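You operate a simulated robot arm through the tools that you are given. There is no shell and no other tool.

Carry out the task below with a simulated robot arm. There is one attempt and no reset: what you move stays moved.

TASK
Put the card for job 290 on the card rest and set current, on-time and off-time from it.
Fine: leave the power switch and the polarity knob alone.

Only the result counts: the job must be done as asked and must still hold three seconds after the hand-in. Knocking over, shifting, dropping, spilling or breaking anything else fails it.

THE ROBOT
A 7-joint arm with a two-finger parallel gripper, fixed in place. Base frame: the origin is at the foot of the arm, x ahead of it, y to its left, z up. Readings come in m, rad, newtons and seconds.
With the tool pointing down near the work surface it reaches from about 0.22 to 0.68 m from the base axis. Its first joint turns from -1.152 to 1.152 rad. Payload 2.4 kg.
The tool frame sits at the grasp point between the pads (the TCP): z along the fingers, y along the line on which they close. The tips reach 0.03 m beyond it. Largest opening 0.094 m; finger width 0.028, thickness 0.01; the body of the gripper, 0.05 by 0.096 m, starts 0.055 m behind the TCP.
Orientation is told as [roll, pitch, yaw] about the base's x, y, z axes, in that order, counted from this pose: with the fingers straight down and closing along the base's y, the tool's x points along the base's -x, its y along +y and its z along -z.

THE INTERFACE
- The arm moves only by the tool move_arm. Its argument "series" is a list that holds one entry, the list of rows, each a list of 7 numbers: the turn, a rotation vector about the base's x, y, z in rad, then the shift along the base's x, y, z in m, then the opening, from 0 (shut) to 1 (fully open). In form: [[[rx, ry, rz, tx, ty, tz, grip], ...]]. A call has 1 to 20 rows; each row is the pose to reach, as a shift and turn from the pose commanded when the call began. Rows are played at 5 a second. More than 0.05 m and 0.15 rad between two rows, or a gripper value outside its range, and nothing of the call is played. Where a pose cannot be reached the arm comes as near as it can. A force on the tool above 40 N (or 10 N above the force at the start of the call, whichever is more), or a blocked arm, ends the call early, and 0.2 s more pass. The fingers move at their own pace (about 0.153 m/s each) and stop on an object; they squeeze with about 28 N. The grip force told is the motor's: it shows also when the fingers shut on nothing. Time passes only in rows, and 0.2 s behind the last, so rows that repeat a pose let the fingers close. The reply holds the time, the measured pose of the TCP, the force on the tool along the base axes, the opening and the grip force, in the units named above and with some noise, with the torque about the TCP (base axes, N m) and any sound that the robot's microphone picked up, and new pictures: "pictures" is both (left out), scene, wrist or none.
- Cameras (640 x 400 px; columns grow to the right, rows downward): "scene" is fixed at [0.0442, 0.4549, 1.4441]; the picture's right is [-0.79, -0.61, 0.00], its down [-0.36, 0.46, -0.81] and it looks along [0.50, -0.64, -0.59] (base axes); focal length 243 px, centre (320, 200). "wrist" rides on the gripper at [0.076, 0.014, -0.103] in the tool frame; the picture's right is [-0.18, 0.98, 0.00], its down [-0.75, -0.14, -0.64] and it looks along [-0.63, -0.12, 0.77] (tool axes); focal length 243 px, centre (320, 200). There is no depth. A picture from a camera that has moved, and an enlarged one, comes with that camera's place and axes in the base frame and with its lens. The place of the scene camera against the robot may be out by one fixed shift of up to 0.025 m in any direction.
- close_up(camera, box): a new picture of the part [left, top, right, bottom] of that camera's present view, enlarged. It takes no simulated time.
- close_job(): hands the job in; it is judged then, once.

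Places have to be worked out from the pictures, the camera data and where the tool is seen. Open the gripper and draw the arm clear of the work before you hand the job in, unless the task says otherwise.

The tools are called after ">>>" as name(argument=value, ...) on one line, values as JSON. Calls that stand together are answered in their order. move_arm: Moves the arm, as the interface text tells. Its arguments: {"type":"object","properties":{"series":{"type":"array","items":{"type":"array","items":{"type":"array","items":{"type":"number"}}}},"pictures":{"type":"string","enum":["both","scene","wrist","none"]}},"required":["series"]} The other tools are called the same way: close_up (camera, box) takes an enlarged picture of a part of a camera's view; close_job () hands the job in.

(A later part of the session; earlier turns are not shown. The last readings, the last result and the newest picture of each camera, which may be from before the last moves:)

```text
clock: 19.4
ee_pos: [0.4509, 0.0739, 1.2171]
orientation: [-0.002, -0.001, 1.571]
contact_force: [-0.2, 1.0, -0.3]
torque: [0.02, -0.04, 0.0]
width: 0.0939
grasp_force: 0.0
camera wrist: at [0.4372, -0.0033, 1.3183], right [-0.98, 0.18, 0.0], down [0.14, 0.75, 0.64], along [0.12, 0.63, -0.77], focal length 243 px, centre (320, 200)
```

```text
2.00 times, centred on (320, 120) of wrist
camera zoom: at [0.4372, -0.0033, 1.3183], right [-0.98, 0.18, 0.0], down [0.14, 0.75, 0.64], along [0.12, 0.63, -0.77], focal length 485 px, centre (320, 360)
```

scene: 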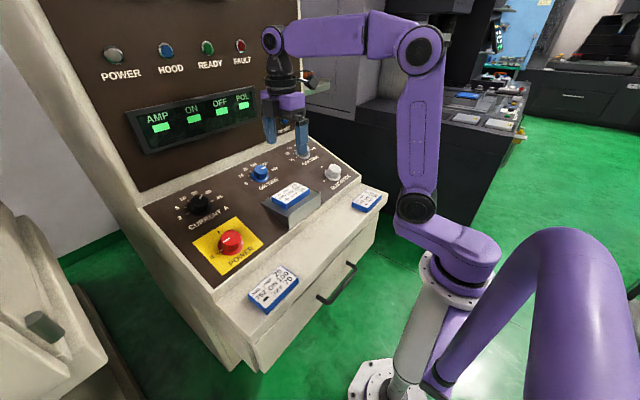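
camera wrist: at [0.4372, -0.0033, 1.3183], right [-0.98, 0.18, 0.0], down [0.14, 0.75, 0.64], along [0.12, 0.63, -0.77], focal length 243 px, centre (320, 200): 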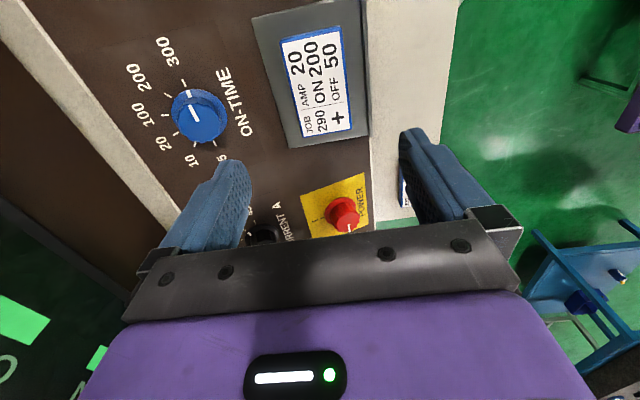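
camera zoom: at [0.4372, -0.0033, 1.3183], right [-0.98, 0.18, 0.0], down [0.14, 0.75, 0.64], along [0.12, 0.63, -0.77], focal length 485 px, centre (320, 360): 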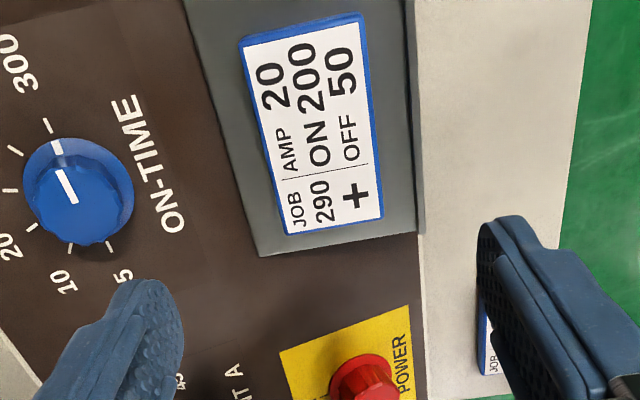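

The card lies squarely on the rest and is readable. I go to the off-time knob first, using this yaw so the 108° clockwise turn ends near yaw 0, and hover above it along the panel normal with a 20° tilt.

>>> move_arm(series=[[[0, -0.0436, 0, 0.0096, -0.0254, -0.001, 1], [0, -0.0873, 0, 0.0191, -0.0507, -0.0025, 1], [0, -0.1309, 0, 0.0287, -0.0761, -0.0037, 1], [0, -0.1745, 0, 0.0383, -0.1015, -0.005, 1], [0, -0.2182, 0, 0.0478, -0.1269, -0.0062, 1], [0, -0.2618, 0, 0.0574, -0.1522, -0.0075, 1], [0, -0.3054, 0, 0.067, -0.1776, -0.0087, 1], [0, -0.349, 0, 0.0765, -0.203, -0.01, 1], [0, -0.349, 0, 0.0765, -0.203, -0.01, 1]]], pictures="both")

>>> close_up(camera="wrist", box=[200, 60, 440, 240])

```text
clock: 21.4
ee_pos: [0.5269, -0.1329, 1.2073]
orientation: [-0.35, 0.001, 1.571]
contact_force: [0.5, 0.1, -0.2]
torque: [-0.01, 0.01, 0.0]
width: 0.0939
grasp_force: 0.1
camera wrist: at [0.4798, -0.2098, 1.2974], right [-0.92, 0.18, -0.34], down [-0.09, 0.75, 0.65], along [0.37, 0.63, -0.68], focal length 243 px, centre (320, 200)
```

scene: 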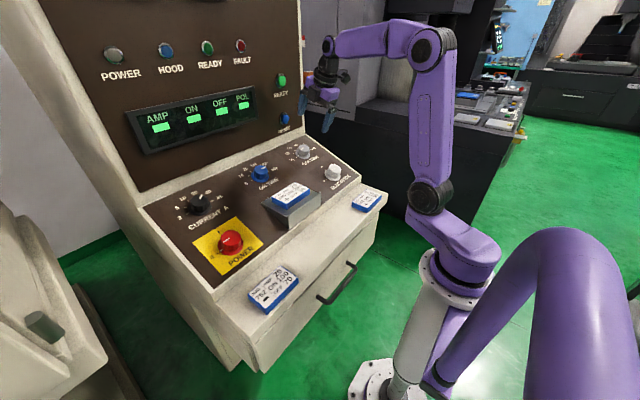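
wrist: 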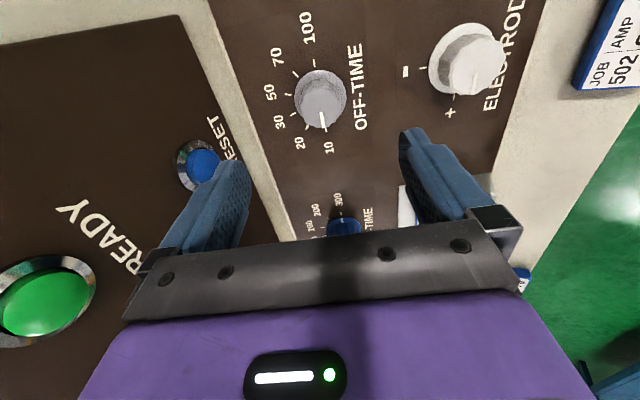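

```text
2.22 times, centred on (320, 150) of wrist
camera zoom: at [0.4798, -0.2098, 1.2974], right [-0.92, 0.18, -0.34], down [-0.09, 0.75, 0.65], along [0.37, 0.63, -0.68], focal length 539 px, centre (320, 311)
```

zoom: 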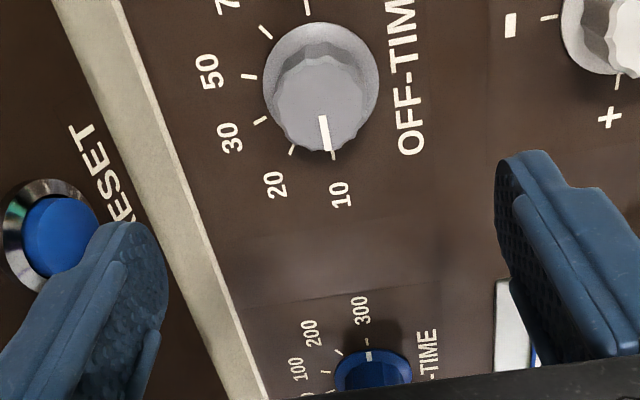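

By the tick circle the off-time knob centre is about 4 mm to the +y side of the tool axis, and the tilt matches the panel. I correct that and approach 80 mm along the tool axis, keeping the tips above the cap.

>>> move_arm(series=[[[0, 0, 0, 0.0068, 0.002, -0.0188, 1], [0, 0, 0, 0.0137, 0.0043, -0.0376, 1], [0, 0, 0, 0.0205, 0.0043, -0.0564, 1], [0, 0, 0, 0.0274, 0.0043, -0.0752, 1], [0, 0, 0, 0.0274, 0.0043, -0.0752, 1]]], pictures="both")

>>> close_up(camera="wrist", box=[200, 80, 440, 240])

>>> close_up(camera="scene", box=[260, 90, 370, 190])

```text
clock: 22.6
ee_pos: [0.5545, -0.1301, 1.1324]
orientation: [-0.35, 0.001, 1.572]
contact_force: [0.7, -0.6, -0.7]
torque: [0.01, -0.01, 0.0]
width: 0.0941
grasp_force: 0.1
camera wrist: at [0.5055, -0.206, 1.2225], right [-0.92, 0.18, -0.34], down [-0.09, 0.75, 0.65], along [0.37, 0.63, -0.68], focal length 243 px, centre (320, 200)
```

scene: 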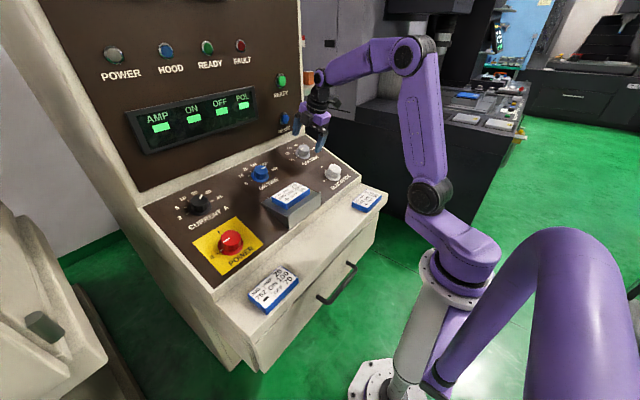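
wrist: 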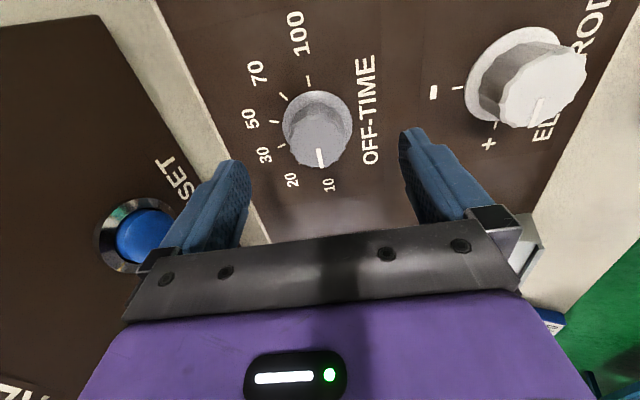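

```text
2.50 times, centred on (320, 160) of wrist
camera zoom: at [0.5055, -0.206, 1.2225], right [-0.92, 0.18, -0.34], down [-0.09, 0.75, 0.65], along [0.37, 0.63, -0.68], focal length 606 px, centre (320, 300)
```

zoom: 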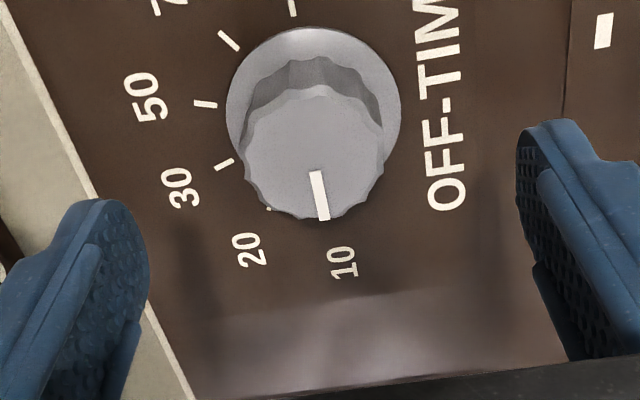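

```text
4.00 times, centred on (315, 140) of scene
camera zoom: at [0.0442, 0.4549, 1.4441], right [-0.79, -0.61, 0.0], down [-0.36, 0.46, -0.81], along [0.5, -0.64, -0.59], focal length 971 px, centre (340, 440)
```

zoom: 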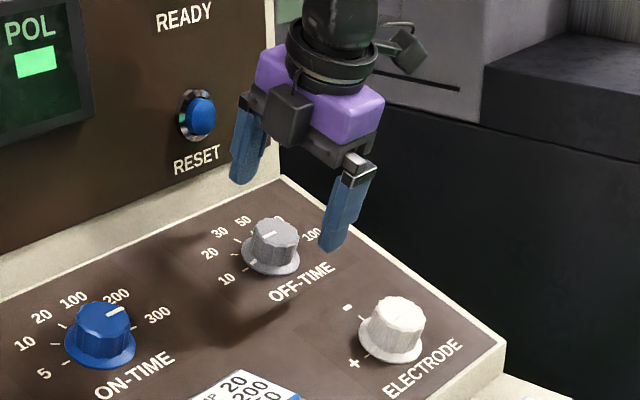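

The knob centre is now within 3 mm of the tool axis, needing a small up-slope correction. I descend 38 mm along the axis so the fingers straddle the cap with the tips about 12 mm above the panel.

>>> move_arm(series=[[[0, 0, 0, 0.0045, 0, -0.0105, 1], [0, 0, 0, 0.009, 0, -0.02, 1], [0, 0, 0, 0.0125, 0, -0.028, 1], [0, 0, 0, 0.0154, 0, -0.0348, 1], [0, 0, 0, 0.0154, 0, -0.0348, 1]]], pictures="both")

>>> close_up(camera="wrist", box=[200, 80, 440, 240])

>>> close_up(camera="scene", box=[260, 90, 370, 190])

```text
clock: 23.8
ee_pos: [0.5692, -0.1283, 1.0946]
orientation: [-0.351, 0.002, 1.571]
contact_force: [0.3, -0.1, -0.9]
torque: [-0.01, 0.0, 0.0]
width: 0.0943
grasp_force: 0.1
camera wrist: at [0.5215, -0.2039, 1.186], right [-0.92, 0.18, -0.34], down [-0.09, 0.75, 0.65], along [0.37, 0.63, -0.68], focal length 243 px, centre (320, 200)
```

scene: 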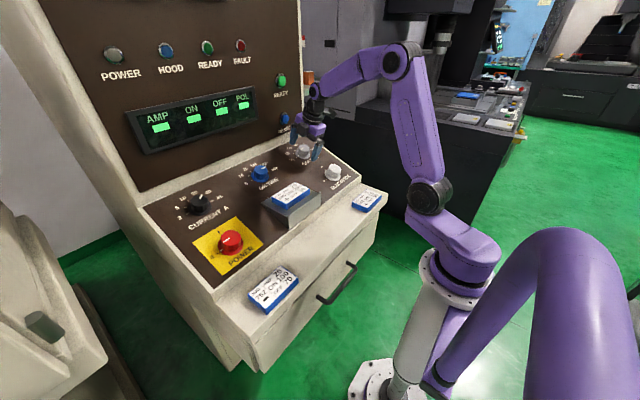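
wrist: 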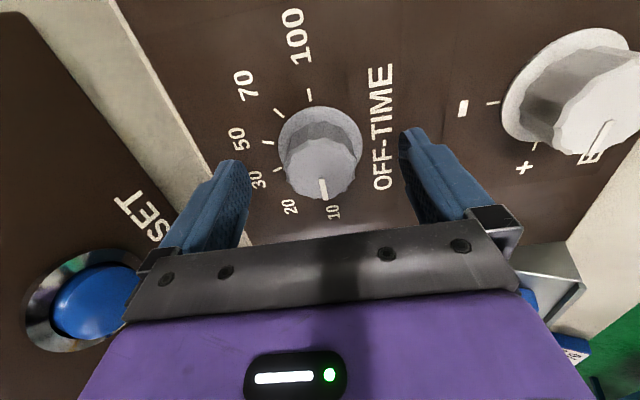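

```text
2.50 times, centred on (320, 160) of wrist
camera zoom: at [0.5215, -0.2039, 1.186], right [-0.92, 0.18, -0.34], down [-0.09, 0.75, 0.65], along [0.37, 0.63, -0.68], focal length 606 px, centre (320, 300)
```

zoom: 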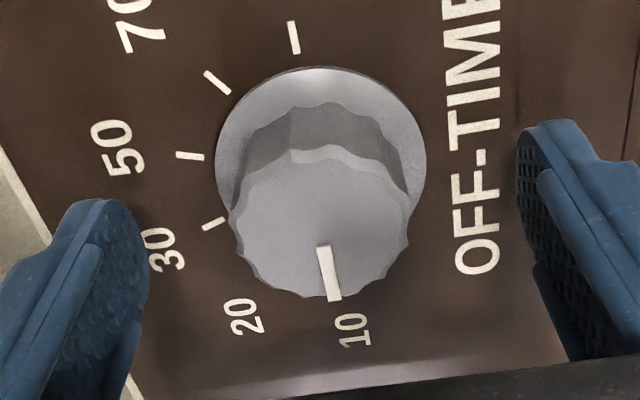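

```text
4.00 times, centred on (315, 140) of scene
camera zoom: at [0.0442, 0.4549, 1.4441], right [-0.79, -0.61, 0.0], down [-0.36, 0.46, -0.81], along [0.5, -0.64, -0.59], focal length 971 px, centre (340, 440)
```

zoom: 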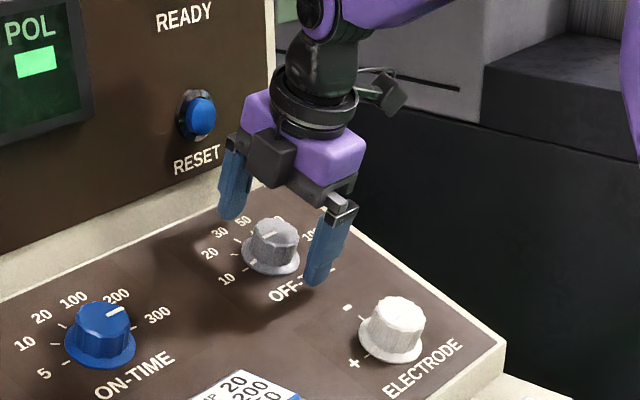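

The knob axis is within 1.5 mm of the tool axis. The cap is about 0.040 m in diameter and 27 mm tall, with the tips overlapping it by 15 mm. I nudge -1.2 mm in y and 2 mm deeper, then close on it.

>>> move_arm(series=[[[0, 0, 0, 0.0007, -0.0012, -0.0019, 1], [0, 0, 0, 0.0007, -0.0012, -0.0019, 0.5], [0, 0, 0, 0.0007, -0.0012, -0.0019, 0], [0, 0, 0, 0.0007, -0.0012, -0.0019, 0], [0, 0, 0, 0.0007, -0.0012, -0.0019, 0]]], pictures="wrist")

>>> close_up(camera="wrist", box=[200, 80, 440, 240])

```text
clock: 25.0
ee_pos: [0.5701, -0.1293, 1.0925]
orientation: [-0.348, -0.001, 1.57]
contact_force: [-7.6, 1.0, -3.5]
torque: [0.04, -0.32, 0.01]
width: 0.0398
grasp_force: 44.6
camera wrist: at [0.522, -0.2051, 1.1835], right [-0.92, 0.18, -0.33], down [-0.09, 0.75, 0.65], along [0.37, 0.63, -0.68], focal length 243 px, centre (320, 200)
```

wrist: 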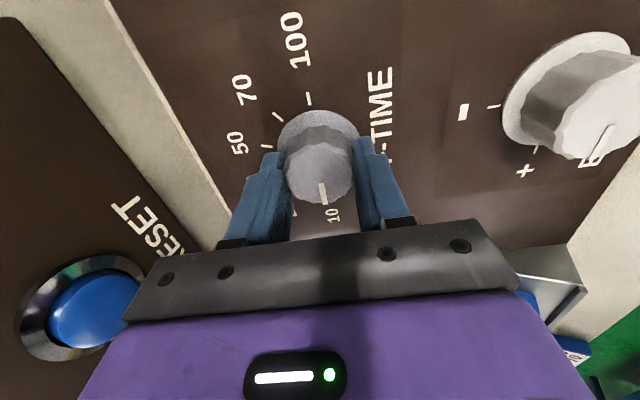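

```text
2.50 times, centred on (320, 160) of wrist
camera zoom: at [0.522, -0.2051, 1.1835], right [-0.92, 0.18, -0.33], down [-0.09, 0.75, 0.65], along [0.37, 0.63, -0.68], focal length 606 px, centre (320, 300)
```

zoom: 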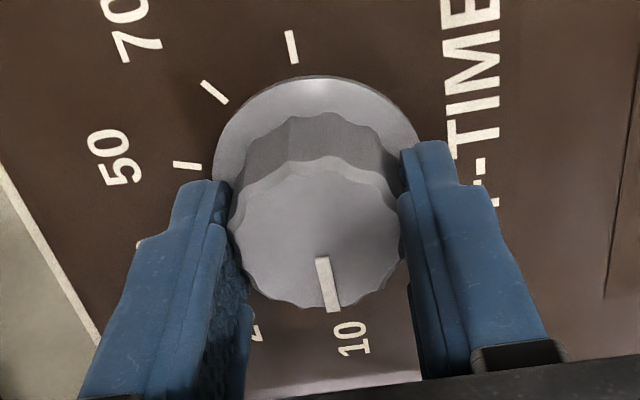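

The knob is gripped (opening 0.0398 m) with only a small side force. I now turn it clockwise by 108° about the panel normal, from 10 to 50.

>>> move_arm(series=[[[0.0496, 0, -0.1363, 0, 0, 0, 0], [0.0992, 0, -0.2726, 0, 0, 0, 0], [0.1488, 0, -0.4089, 0, 0, 0, 0], [0.1984, 0, -0.5452, 0, 0, 0, 0], [0.248, 0, -0.6815, 0, 0, 0, 0], [0.2975, 0, -0.8178, 0, 0, 0, 0], [0.3471, 0, -0.9541, 0, 0, 0, 0], [0.3967, 0, -1.0904, 0, 0, 0, 0], [0.4463, 0, -1.2267, 0, 0, 0, 0], [0.4959, 0, -1.363, 0, 0, 0, 0], [0.5455, 0, -1.4993, 0, 0, 0, 0], [0.5951, 0, -1.6356, 0, 0, 0, 0], [0.6447, 0, -1.7719, 0, 0, 0, 0], [0.6447, 0, -1.7719, 0, 0, 0, 0]]], pictures="both")

>>> close_up(camera="wrist", box=[200, 80, 440, 240])

>>> close_up(camera="scene", box=[260, 110, 350, 190])

```text
clock: 28.0
ee_pos: [0.5712, -0.1305, 1.0938]
orientation: [0.113, -0.332, -0.337]
contact_force: [12.7, -20.2, -21.3]
torque: [0.12, -0.2, 0.05]
width: 0.0397
grasp_force: 45.3
camera wrist: at [0.4723, -0.0928, 1.1656], right [0.45, 0.88, 0.16], down [0.41, -0.37, 0.83], along [0.79, -0.31, -0.53], focal length 243 px, centre (320, 200)
```

scene: 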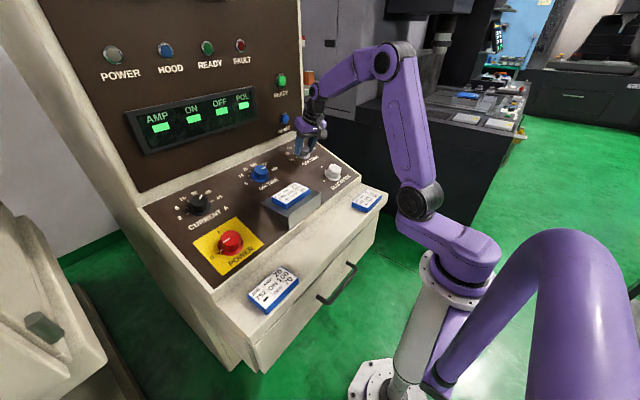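
wrist: 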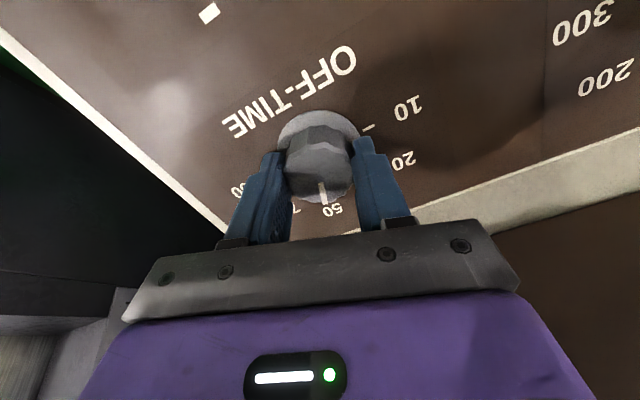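

```text
2.50 times, centred on (320, 160) of wrist
camera zoom: at [0.4723, -0.0928, 1.1656], right [0.45, 0.88, 0.16], down [0.41, -0.37, 0.83], along [0.79, -0.31, -0.53], focal length 606 px, centre (320, 300)
```

zoom: 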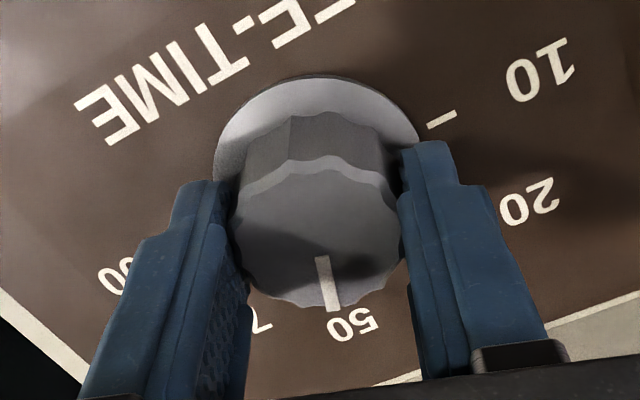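

```text
5.00 times, centred on (305, 150) of scene
camera zoom: at [0.045, 0.4541, 1.4444], right [-0.79, -0.61, 0.0], down [-0.36, 0.46, -0.81], along [0.5, -0.64, -0.59], focal length 1214 px, centre (395, 450)
```

zoom: 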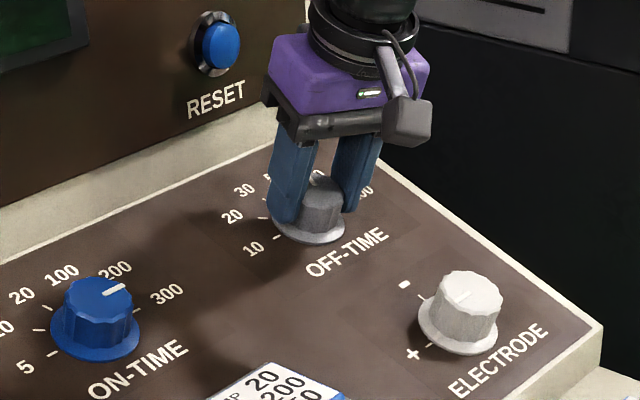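

The knob followed the gripper and the pointer now faces 50. I release it and back out along the panel normal to check the reading.

>>> move_arm(series=[[[0, 0, 0, 0, 0, 0, 0.6], [0, 0, 0, 0, 0, 0, 1], [0, 0, 0, 0, 0, 0, 1], [0, 0, 0, -0.0068, 0, 0.0188, 1], [0, 0, 0, -0.0137, 0, 0.0376, 1], [0, 0, 0, -0.0239, 0, 0.0658, 1], [0, 0, 0, -0.0342, 0, 0.094, 1], [0, 0, 0, -0.0445, 0, 0.1222, 1], [0, 0, 0, -0.0445, 0, 0.1222, 1]]], pictures="both")

>>> close_up(camera="wrist", box=[230, 60, 410, 200])

>>> close_up(camera="scene", box=[260, 110, 350, 190])

```text
clock: 30.0
ee_pos: [0.5256, -0.1246, 1.2197]
orientation: [0.113, -0.331, -0.332]
contact_force: [0.2, -0.8, 0.5]
torque: [0.04, 0.01, 0.0]
width: 0.094
grasp_force: 0.1
camera wrist: at [0.4261, -0.0872, 1.2913], right [0.45, 0.88, 0.16], down [0.41, -0.37, 0.83], along [0.79, -0.31, -0.53], focal length 243 px, centre (320, 200)
```

scene: 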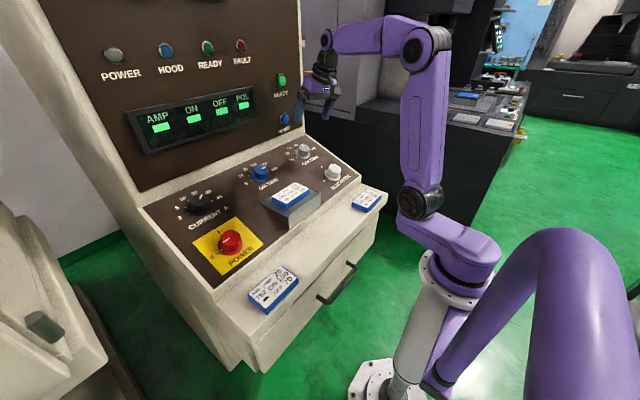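
wrist: 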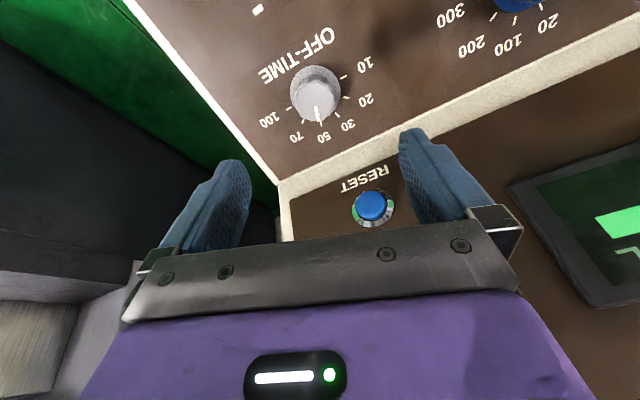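

```text
2.86 times, centred on (320, 130) of wrist
camera zoom: at [0.4261, -0.0872, 1.2913], right [0.45, 0.88, 0.16], down [0.41, -0.37, 0.83], along [0.79, -0.31, -0.53], focal length 693 px, centre (320, 400)
```

zoom: 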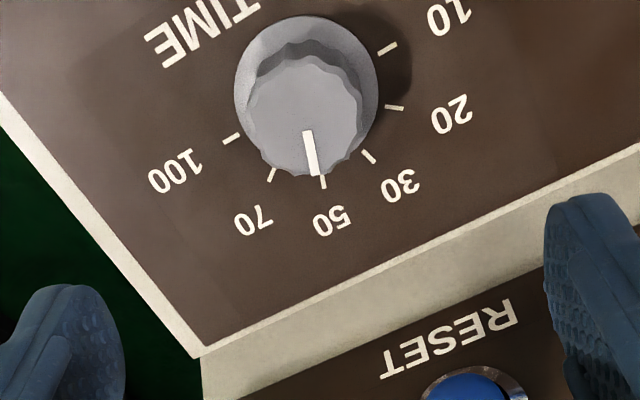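

```text
5.00 times, centred on (305, 150) of scene
camera zoom: at [0.0442, 0.4549, 1.4441], right [-0.79, -0.61, 0.0], down [-0.36, 0.46, -0.81], along [0.5, -0.64, -0.59], focal length 1214 px, centre (395, 450)
```

zoom: 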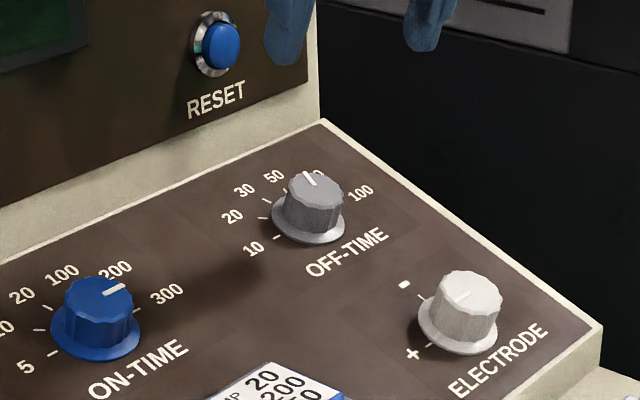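

The pointer sits on 50 within about a degree. I move sideways to the on-time knob, keeping the same tool orientation, since from here 36° counter-clockwise is needed.

>>> move_arm(series=[[[0, 0, 0, 0, 0.033, 0, 1], [0, 0, 0, 0, 0.066, 0, 1], [0, 0, 0, 0, 0.099, 0, 1], [0, 0, 0, 0, 0.132, 0, 1], [0, 0, 0, -0.001, 0.165, -0.0005, 1], [0, 0, 0, -0.0015, 0.1956, -0.0005, 1], [0, 0, 0, -0.0015, 0.1956, -0.0005, 1]]], pictures="both")

>>> close_up(camera="wrist", box=[230, 60, 410, 200])

```text
clock: 31.6
ee_pos: [0.5253, 0.0688, 1.2151]
orientation: [0.112, -0.331, -0.334]
contact_force: [0.4, -0.5, 0.1]
torque: [0.02, 0.02, -0.03]
width: 0.0938
grasp_force: 0.0
camera wrist: at [0.4273, 0.1057, 1.2861], right [0.45, 0.88, 0.16], down [0.41, -0.37, 0.83], along [0.79, -0.31, -0.53], focal length 243 px, centre (320, 200)
```

scene: 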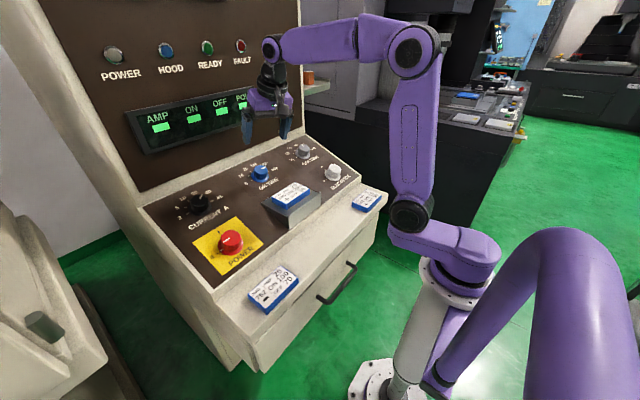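
wrist: 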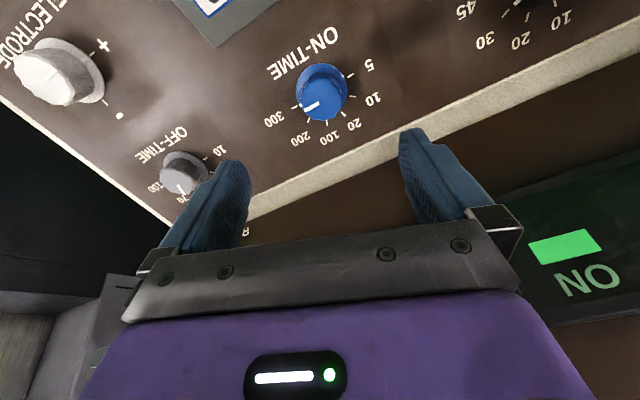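

```text
2.86 times, centred on (320, 130) of wrist
camera zoom: at [0.4273, 0.1057, 1.2861], right [0.45, 0.88, 0.16], down [0.41, -0.37, 0.83], along [0.79, -0.31, -0.53], focal length 693 px, centre (320, 400)
```

zoom: 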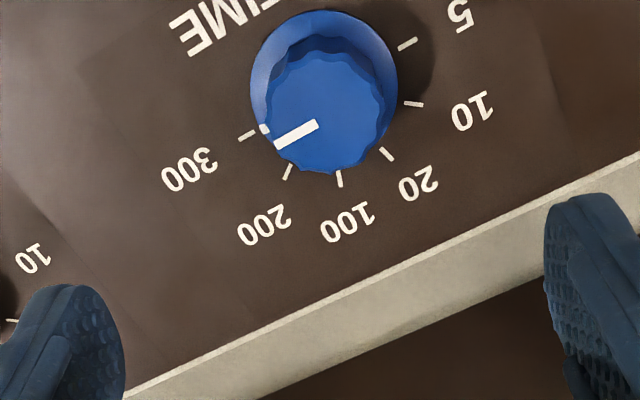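

On-time points exactly at 300, and the knob centre is about 2 mm off the tool axis. I correct that and descend to 80 mm above the panel.

>>> move_arm(series=[[[0, 0, 0, 0.0065, 0.001, -0.02, 1], [0, 0, 0, 0.0135, 0.0021, -0.04, 1], [0, 0, 0, 0.0205, 0.0021, -0.06, 1], [0, 0, 0, 0.0281, 0.0021, -0.0799, 1], [0, 0, 0, 0.0281, 0.0021, -0.0799, 1]]], pictures="wrist")

>>> close_up(camera="wrist", box=[200, 80, 440, 240])

```text
clock: 32.8
ee_pos: [0.5532, 0.0704, 1.1349]
orientation: [0.111, -0.331, -0.334]
contact_force: [-0.2, -0.2, -0.4]
torque: [-0.01, 0.01, -0.01]
width: 0.0938
grasp_force: 0.1
camera wrist: at [0.4542, 0.108, 1.2069], right [0.45, 0.88, 0.16], down [0.41, -0.37, 0.83], along [0.79, -0.31, -0.53], focal length 243 px, centre (320, 200)
```

wrist: 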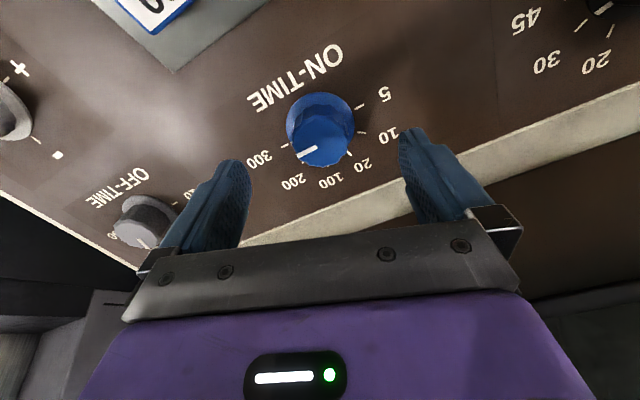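

```text
2.50 times, centred on (320, 160) of wrist
camera zoom: at [0.4542, 0.108, 1.2069], right [0.45, 0.88, 0.16], down [0.41, -0.37, 0.83], along [0.79, -0.31, -0.53], focal length 606 px, centre (320, 300)
```

zoom: 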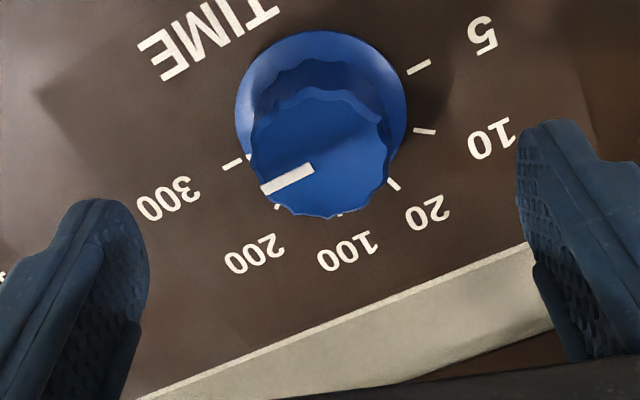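

The on-time knob is centred within 1 mm. I descend the remaining 41 mm and close on the cap.

>>> move_arm(series=[[[0, 0, 0, 0.004, 0, -0.011, 1], [0, 0, 0, 0.008, -0.0003, -0.021, 1], [0, 0, 0, 0.0115, -0.0003, -0.03, 1], [0, 0, 0, 0.0149, -0.0003, -0.0383, 1], [0, 0, 0, 0.0149, -0.0003, -0.0383, 1], [0, 0, 0, 0.0149, -0.0003, -0.0383, 0.5], [0, 0, 0, 0.0149, -0.0003, -0.0383, 0], [0, 0, 0, 0.0149, -0.0003, -0.0383, 0], [0, 0, 0, 0.0149, -0.0003, -0.0383, 0]]], pictures="both")

>>> close_up(camera="wrist", box=[200, 80, 440, 240])

```text
clock: 34.8
ee_pos: [0.5661, 0.071, 1.0986]
orientation: [0.113, -0.33, -0.331]
contact_force: [5.4, 6.3, -2.6]
torque: [-0.25, -0.28, -0.08]
width: 0.0399
grasp_force: 45.1
camera wrist: at [0.4675, 0.1078, 1.1694], right [0.45, 0.88, 0.16], down [0.41, -0.37, 0.83], along [0.79, -0.31, -0.53], focal length 243 px, centre (320, 200)
```

scene: 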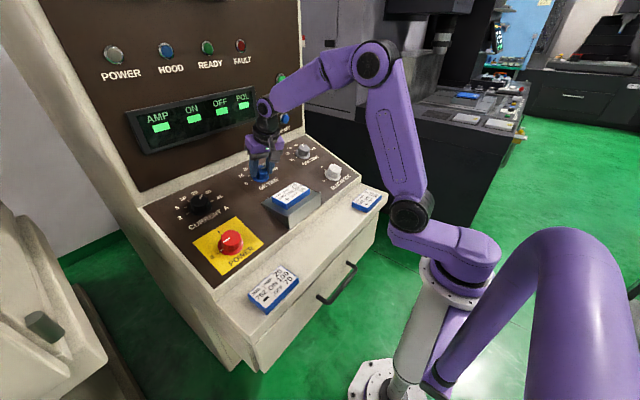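
wrist: 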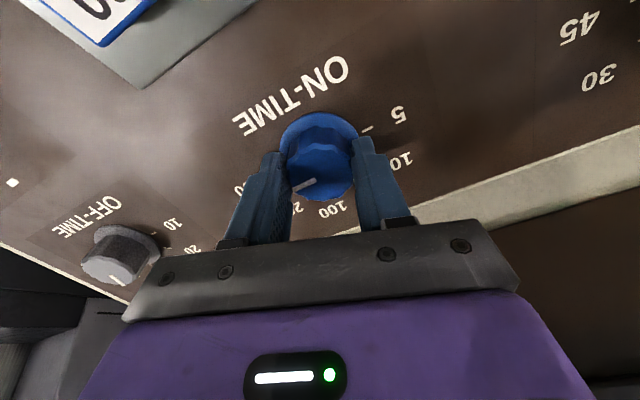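

```text
2.50 times, centred on (320, 160) of wrist
camera zoom: at [0.4675, 0.1078, 1.1694], right [0.45, 0.88, 0.16], down [0.41, -0.37, 0.83], along [0.79, -0.31, -0.53], focal length 606 px, centre (320, 300)
```

zoom: 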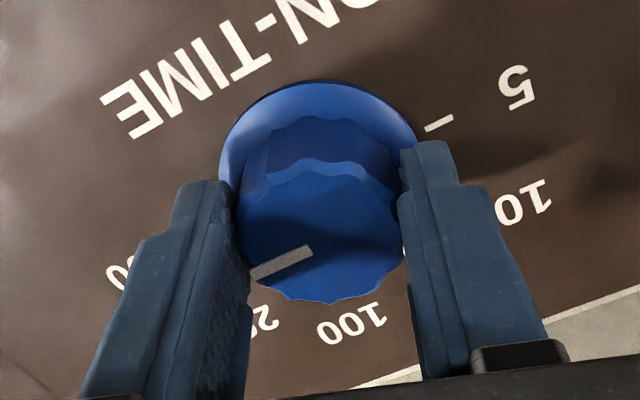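

The cap is gripped (opening 0.0399 m). I turn it counter-clockwise by 36°, from 300 to 200.

>>> move_arm(series=[[[-0.043, 0, 0.1181, 0, 0, 0, 0], [-0.086, 0, 0.2363, 0, 0, 0, 0], [-0.129, 0, 0.3544, 0, 0, 0, 0], [-0.172, 0, 0.4725, 0, 0, 0, 0], [-0.2149, 0, 0.5906, 0, 0, 0, 0], [-0.2149, 0, 0.5906, 0, 0, 0, 0]]], pictures="wrist")

>>> close_up(camera="wrist", box=[200, 80, 440, 240])

```text
clock: 36.2
ee_pos: [0.5659, 0.0686, 1.098]
orientation: [-0.116, -0.329, 0.333]
contact_force: [-14.2, 0.0, 6.7]
torque: [0.44, 0.13, 0.18]
width: 0.0393
grasp_force: 45.1
camera wrist: at [0.4596, 0.0595, 1.1667], right [-0.12, 0.99, -0.05], down [0.5, 0.1, 0.86], along [0.86, 0.08, -0.5], focal length 243 px, centre (320, 200)
```

wrist: 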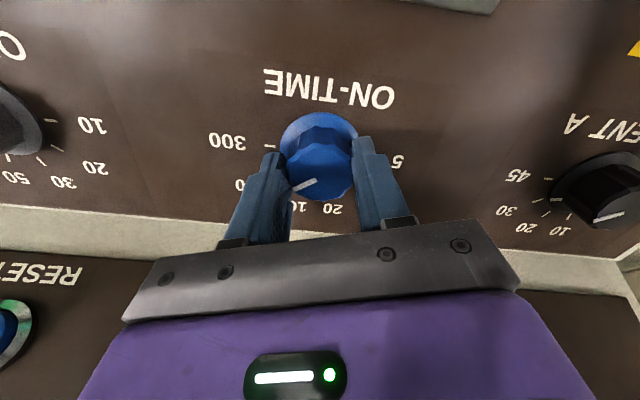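

```text
2.50 times, centred on (320, 160) of wrist
camera zoom: at [0.4596, 0.0595, 1.1667], right [-0.12, 0.99, -0.05], down [0.5, 0.1, 0.86], along [0.86, 0.08, -0.5], focal length 606 px, centre (320, 300)
```

zoom: 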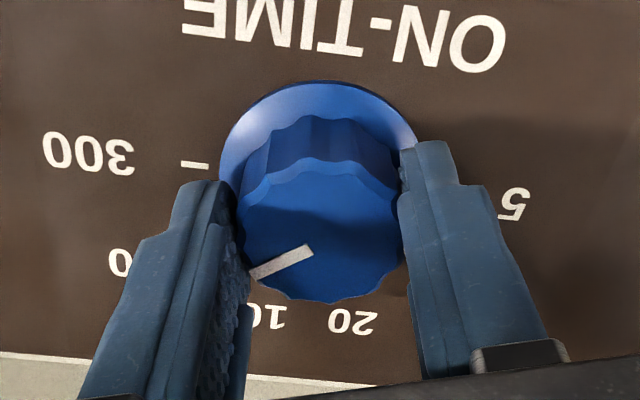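

The knob turned with the gripper. I release it and back out to read the result.

>>> move_arm(series=[[[0, 0, 0, 0, 0, 0, 0.6], [0, 0, 0, 0, 0, 0, 1], [0, 0, 0, 0, 0, 0, 1], [0, 0, 0, -0.0068, 0, 0.0188, 1], [0, 0, 0, -0.0137, 0, 0.0376, 1], [0, 0, 0, -0.0239, 0, 0.0658, 1], [0, 0, 0, -0.0342, 0, 0.094, 1], [0, 0, 0, -0.0428, 0, 0.1175, 1], [0, 0, 0, -0.0428, 0, 0.1175, 1]]], pictures="both")

>>> close_up(camera="wrist", box=[230, 60, 410, 200])

>>> close_up(camera="scene", box=[220, 130, 340, 230])

```text
clock: 38.2
ee_pos: [0.5235, 0.068, 1.2158]
orientation: [-0.113, -0.331, 0.333]
contact_force: [-0.2, 0.3, 0.6]
torque: [-0.01, -0.01, -0.02]
width: 0.094
grasp_force: 0.1
camera wrist: at [0.4177, 0.0584, 1.2856], right [-0.12, 0.99, -0.04], down [0.49, 0.1, 0.86], along [0.86, 0.08, -0.5], focal length 243 px, centre (320, 200)
```

scene: 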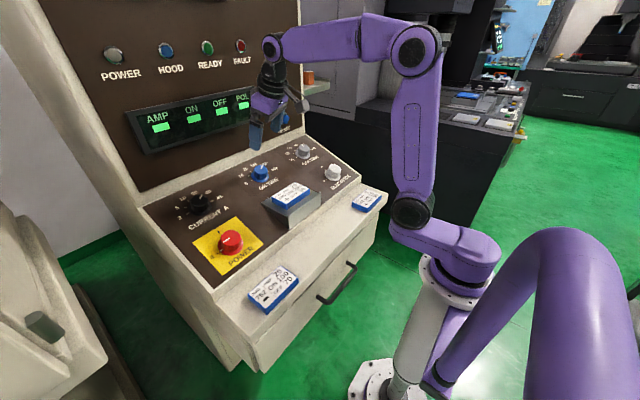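
wrist: 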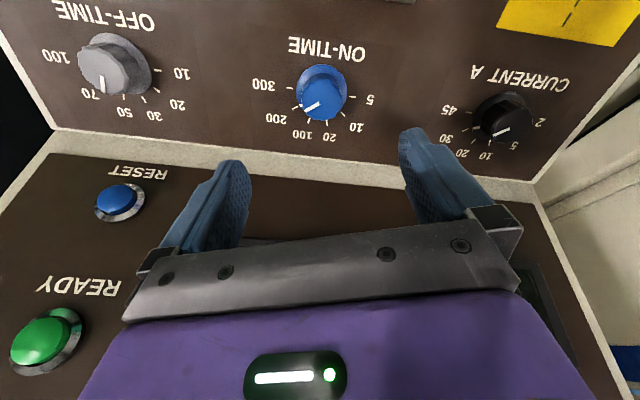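

```text
2.86 times, centred on (320, 130) of wrist
camera zoom: at [0.4177, 0.0584, 1.2856], right [-0.12, 0.99, -0.04], down [0.49, 0.1, 0.86], along [0.86, 0.08, -0.5], focal length 693 px, centre (320, 400)
```

zoom: 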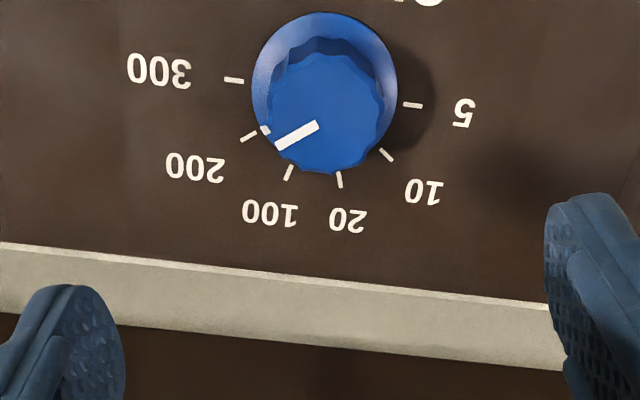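

```text
4.00 times, centred on (280, 180) of scene
camera zoom: at [0.0442, 0.4549, 1.4441], right [-0.79, -0.61, 0.0], down [-0.36, 0.46, -0.81], along [0.5, -0.64, -0.59], focal length 971 px, centre (480, 280)
```

zoom: 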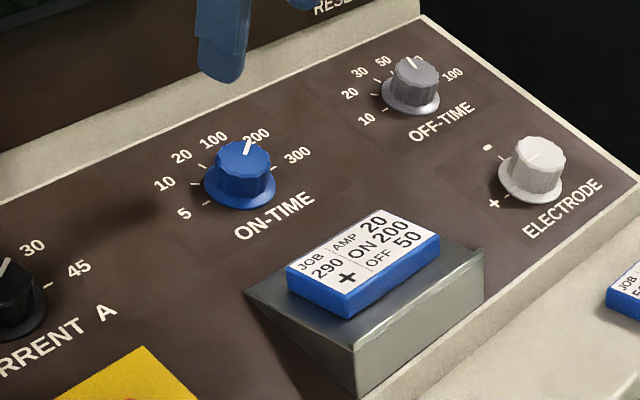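

On-time is now on 200, with the skirt mark lined up with the tick. I move to the current knob with the same orientation.

>>> move_arm(series=[[[0, 0, 0, 0, 0.034, 0, 1], [0, 0, 0, 0, 0.068, 0, 1], [0, 0, 0, 0, 0.102, 0, 1], [0, 0, 0, 0, 0.136, 0, 1], [0, 0, 0, -0.001, 0.17, -0.0003, 1], [0, 0, 0, -0.0015, 0.2018, -0.0006, 1], [0, 0, 0, -0.0015, 0.2018, -0.0006, 1]]], pictures="both")

>>> close_up(camera="wrist", box=[230, 60, 410, 200])

```text
clock: 39.8
ee_pos: [0.5221, 0.2718, 1.2141]
orientation: [-0.112, -0.331, 0.333]
contact_force: [0.6, -0.2, 0.6]
torque: [0.03, -0.03, 0.02]
width: 0.0937
grasp_force: 0.1
camera wrist: at [0.415, 0.261, 1.2827], right [-0.12, 0.99, -0.04], down [0.49, 0.1, 0.86], along [0.86, 0.08, -0.5], focal length 243 px, centre (320, 200)
```

scene: 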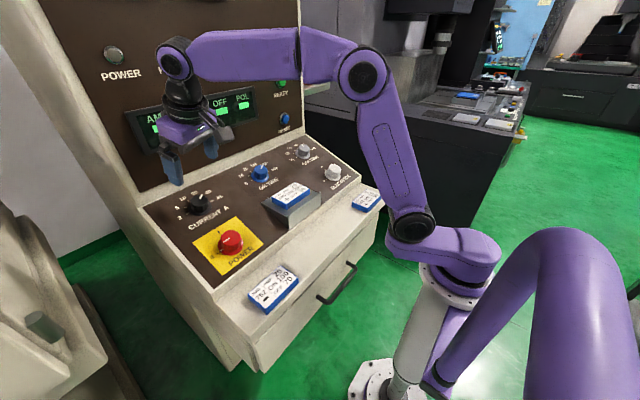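
wrist: 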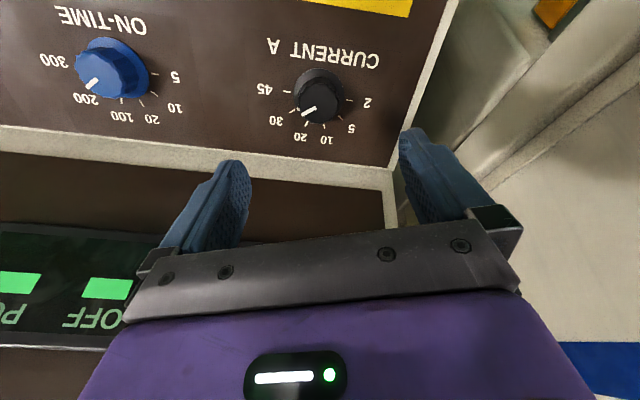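

```text
2.86 times, centred on (320, 130) of wrist
camera zoom: at [0.415, 0.261, 1.2827], right [-0.12, 0.99, -0.04], down [0.49, 0.1, 0.86], along [0.86, 0.08, -0.5], focal length 693 px, centre (320, 400)
```

zoom: 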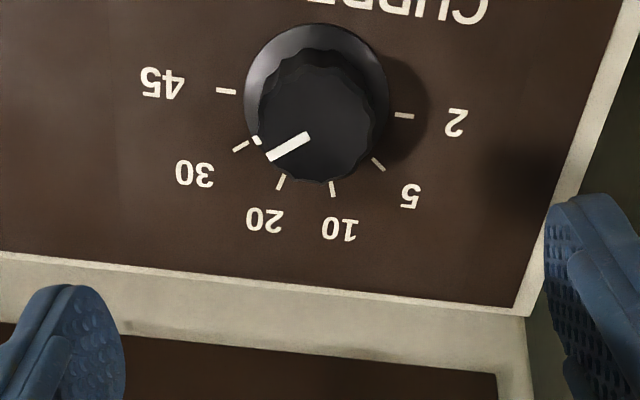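

The current pointer is exactly on 30 and the knob is about 2 mm off the tool axis. I correct that and descend to 80 mm above the panel.

>>> move_arm(series=[[[0, 0, 0, 0.0075, -0.0006, -0.0195, 1], [0, 0, 0, 0.015, -0.0012, -0.039, 1], [0, 0, 0, 0.0225, -0.0012, -0.058, 1], [0, 0, 0, 0.0303, -0.0012, -0.0775, 1], [0, 0, 0, 0.0303, -0.0012, -0.0775, 1]]], pictures="wrist")

>>> close_up(camera="wrist", box=[200, 80, 440, 240])

```text
clock: 41.0
ee_pos: [0.5524, 0.2697, 1.1372]
orientation: [-0.113, -0.332, 0.331]
contact_force: [-0.6, -0.1, -0.1]
torque: [0.01, 0.02, 0.0]
width: 0.0942
grasp_force: 0.0
camera wrist: at [0.4467, 0.2605, 1.2064], right [-0.12, 0.99, -0.04], down [0.49, 0.1, 0.86], along [0.86, 0.08, -0.5], focal length 243 px, centre (320, 200)
```

wrist: 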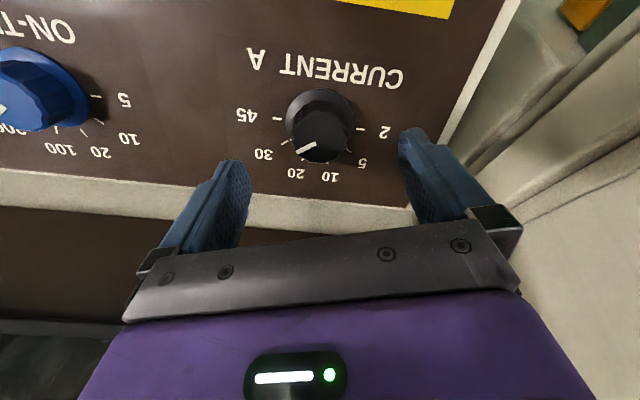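

```text
2.50 times, centred on (320, 160) of wrist
camera zoom: at [0.4467, 0.2605, 1.2064], right [-0.12, 0.99, -0.04], down [0.49, 0.1, 0.86], along [0.86, 0.08, -0.5], focal length 606 px, centre (320, 300)
```

zoom: 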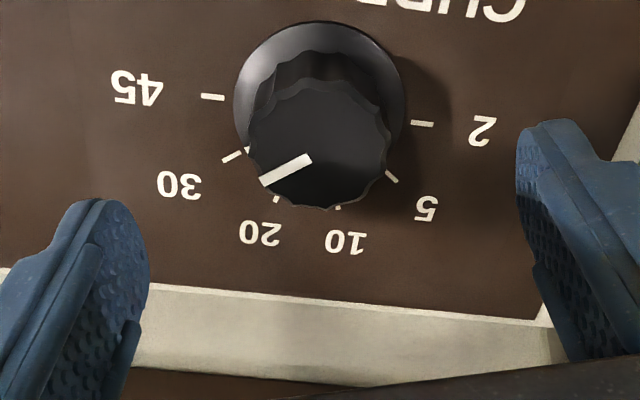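

Only a 2 mm offset remains, across the finger width. I correct it, descend the remaining 42 mm and close on the cap.

>>> move_arm(series=[[[0, 0, 0, 0.0032, -0.0002, -0.0115, 1], [0, 0, 0, 0.0065, -0.0006, -0.0215, 1], [0, 0, 0, 0.0095, -0.0006, -0.031, 1], [0, 0, 0, 0.0125, -0.0006, -0.0402, 1], [0, 0, 0, 0.0125, -0.0006, -0.0402, 1], [0, 0, 0, 0.0125, -0.0006, -0.0402, 0.5], [0, 0, 0, 0.0125, -0.0006, -0.0402, 0], [0, 0, 0, 0.0125, -0.0006, -0.0402, 0], [0, 0, 0, 0.0125, -0.0006, -0.0402, 0]]], pictures="both")

>>> close_up(camera="wrist", box=[200, 80, 440, 240])

```text
clock: 43.0
ee_pos: [0.5668, 0.2693, 1.0972]
orientation: [-0.11, -0.332, 0.334]
contact_force: [-0.5, -0.3, -2.5]
torque: [0.3, -0.28, 0.09]
width: 0.0396
grasp_force: 45.1
camera wrist: at [0.4588, 0.2593, 1.1663], right [-0.12, 0.99, -0.04], down [0.49, 0.1, 0.86], along [0.86, 0.08, -0.5], focal length 243 px, centre (320, 200)
```

scene: 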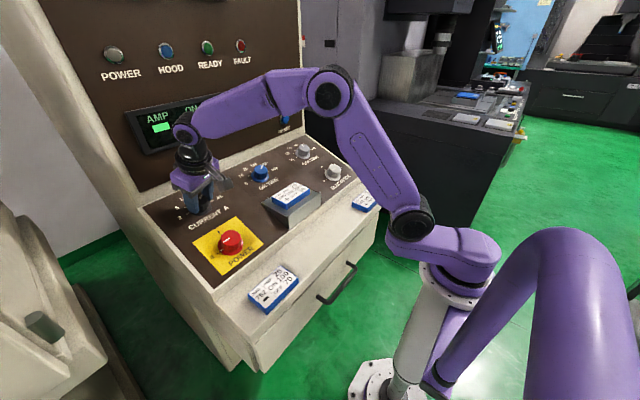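
wrist: 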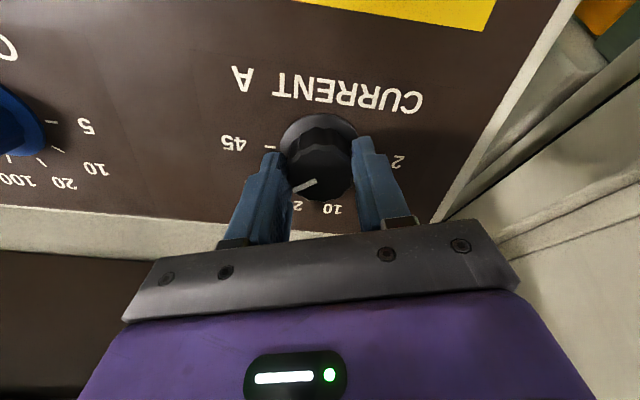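

```text
2.50 times, centred on (320, 160) of wrist
camera zoom: at [0.4588, 0.2593, 1.1663], right [-0.12, 0.99, -0.04], down [0.49, 0.1, 0.86], along [0.86, 0.08, -0.5], focal length 606 px, centre (320, 300)
```

zoom: 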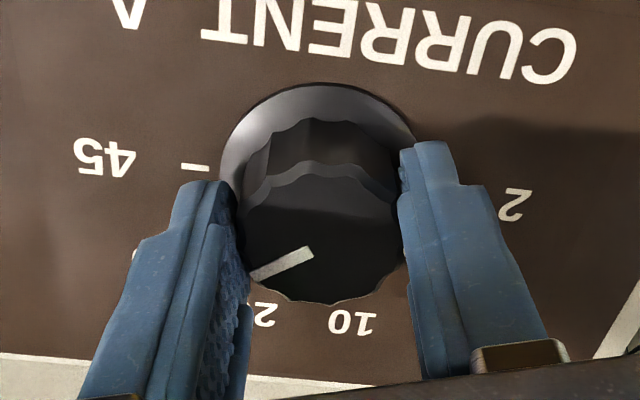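

The current knob is gripped (opening 0.0396 m). I turn it counter-clockwise by 36°, from 30 to 20.

>>> move_arm(series=[[[-0.043, 0, 0.1181, 0, 0, 0, 0], [-0.086, 0, 0.2363, 0, 0, 0, 0], [-0.129, 0, 0.3544, 0, 0, 0, 0], [-0.172, 0, 0.4725, 0, 0, 0, 0], [-0.2149, 0, 0.5906, 0, 0, 0, 0], [-0.2149, 0, 0.5906, 0, 0, 0, 0]]], pictures="wrist")

>>> close_up(camera="wrist", box=[200, 80, 440, 240])

```text
clock: 44.4
ee_pos: [0.5665, 0.2673, 1.0971]
orientation: [-0.287, -0.203, 0.974]
contact_force: [-2.7, -9.7, 13.4]
torque: [-0.95, 0.83, -0.39]
width: 0.0396
grasp_force: 44.6
camera wrist: at [0.4788, 0.2148, 1.1735], right [-0.65, 0.73, -0.24], down [0.3, 0.53, 0.79], along [0.7, 0.44, -0.56], focal length 243 px, centre (320, 200)
```

wrist: 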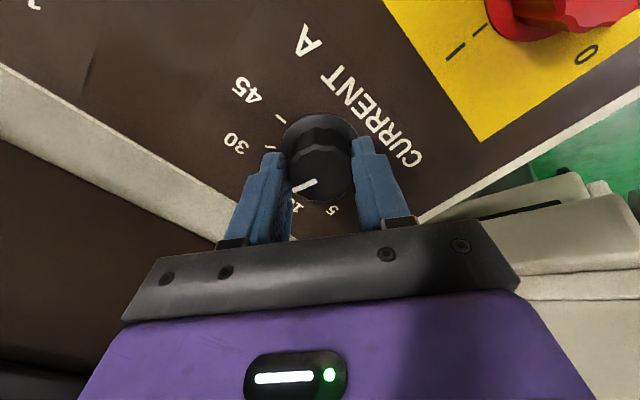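

```text
2.50 times, centred on (320, 160) of wrist
camera zoom: at [0.4788, 0.2148, 1.1735], right [-0.65, 0.73, -0.24], down [0.3, 0.53, 0.79], along [0.7, 0.44, -0.56], focal length 606 px, centre (320, 300)
```

zoom: 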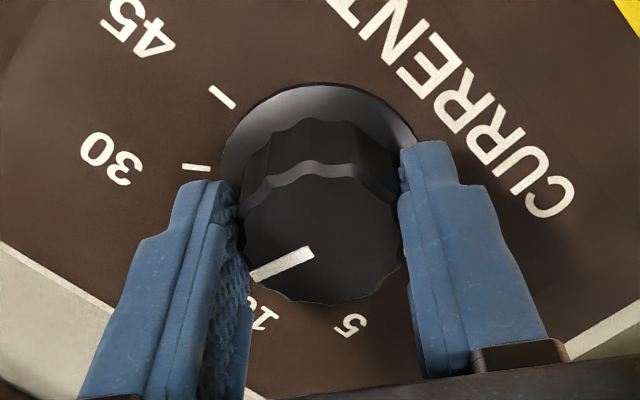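

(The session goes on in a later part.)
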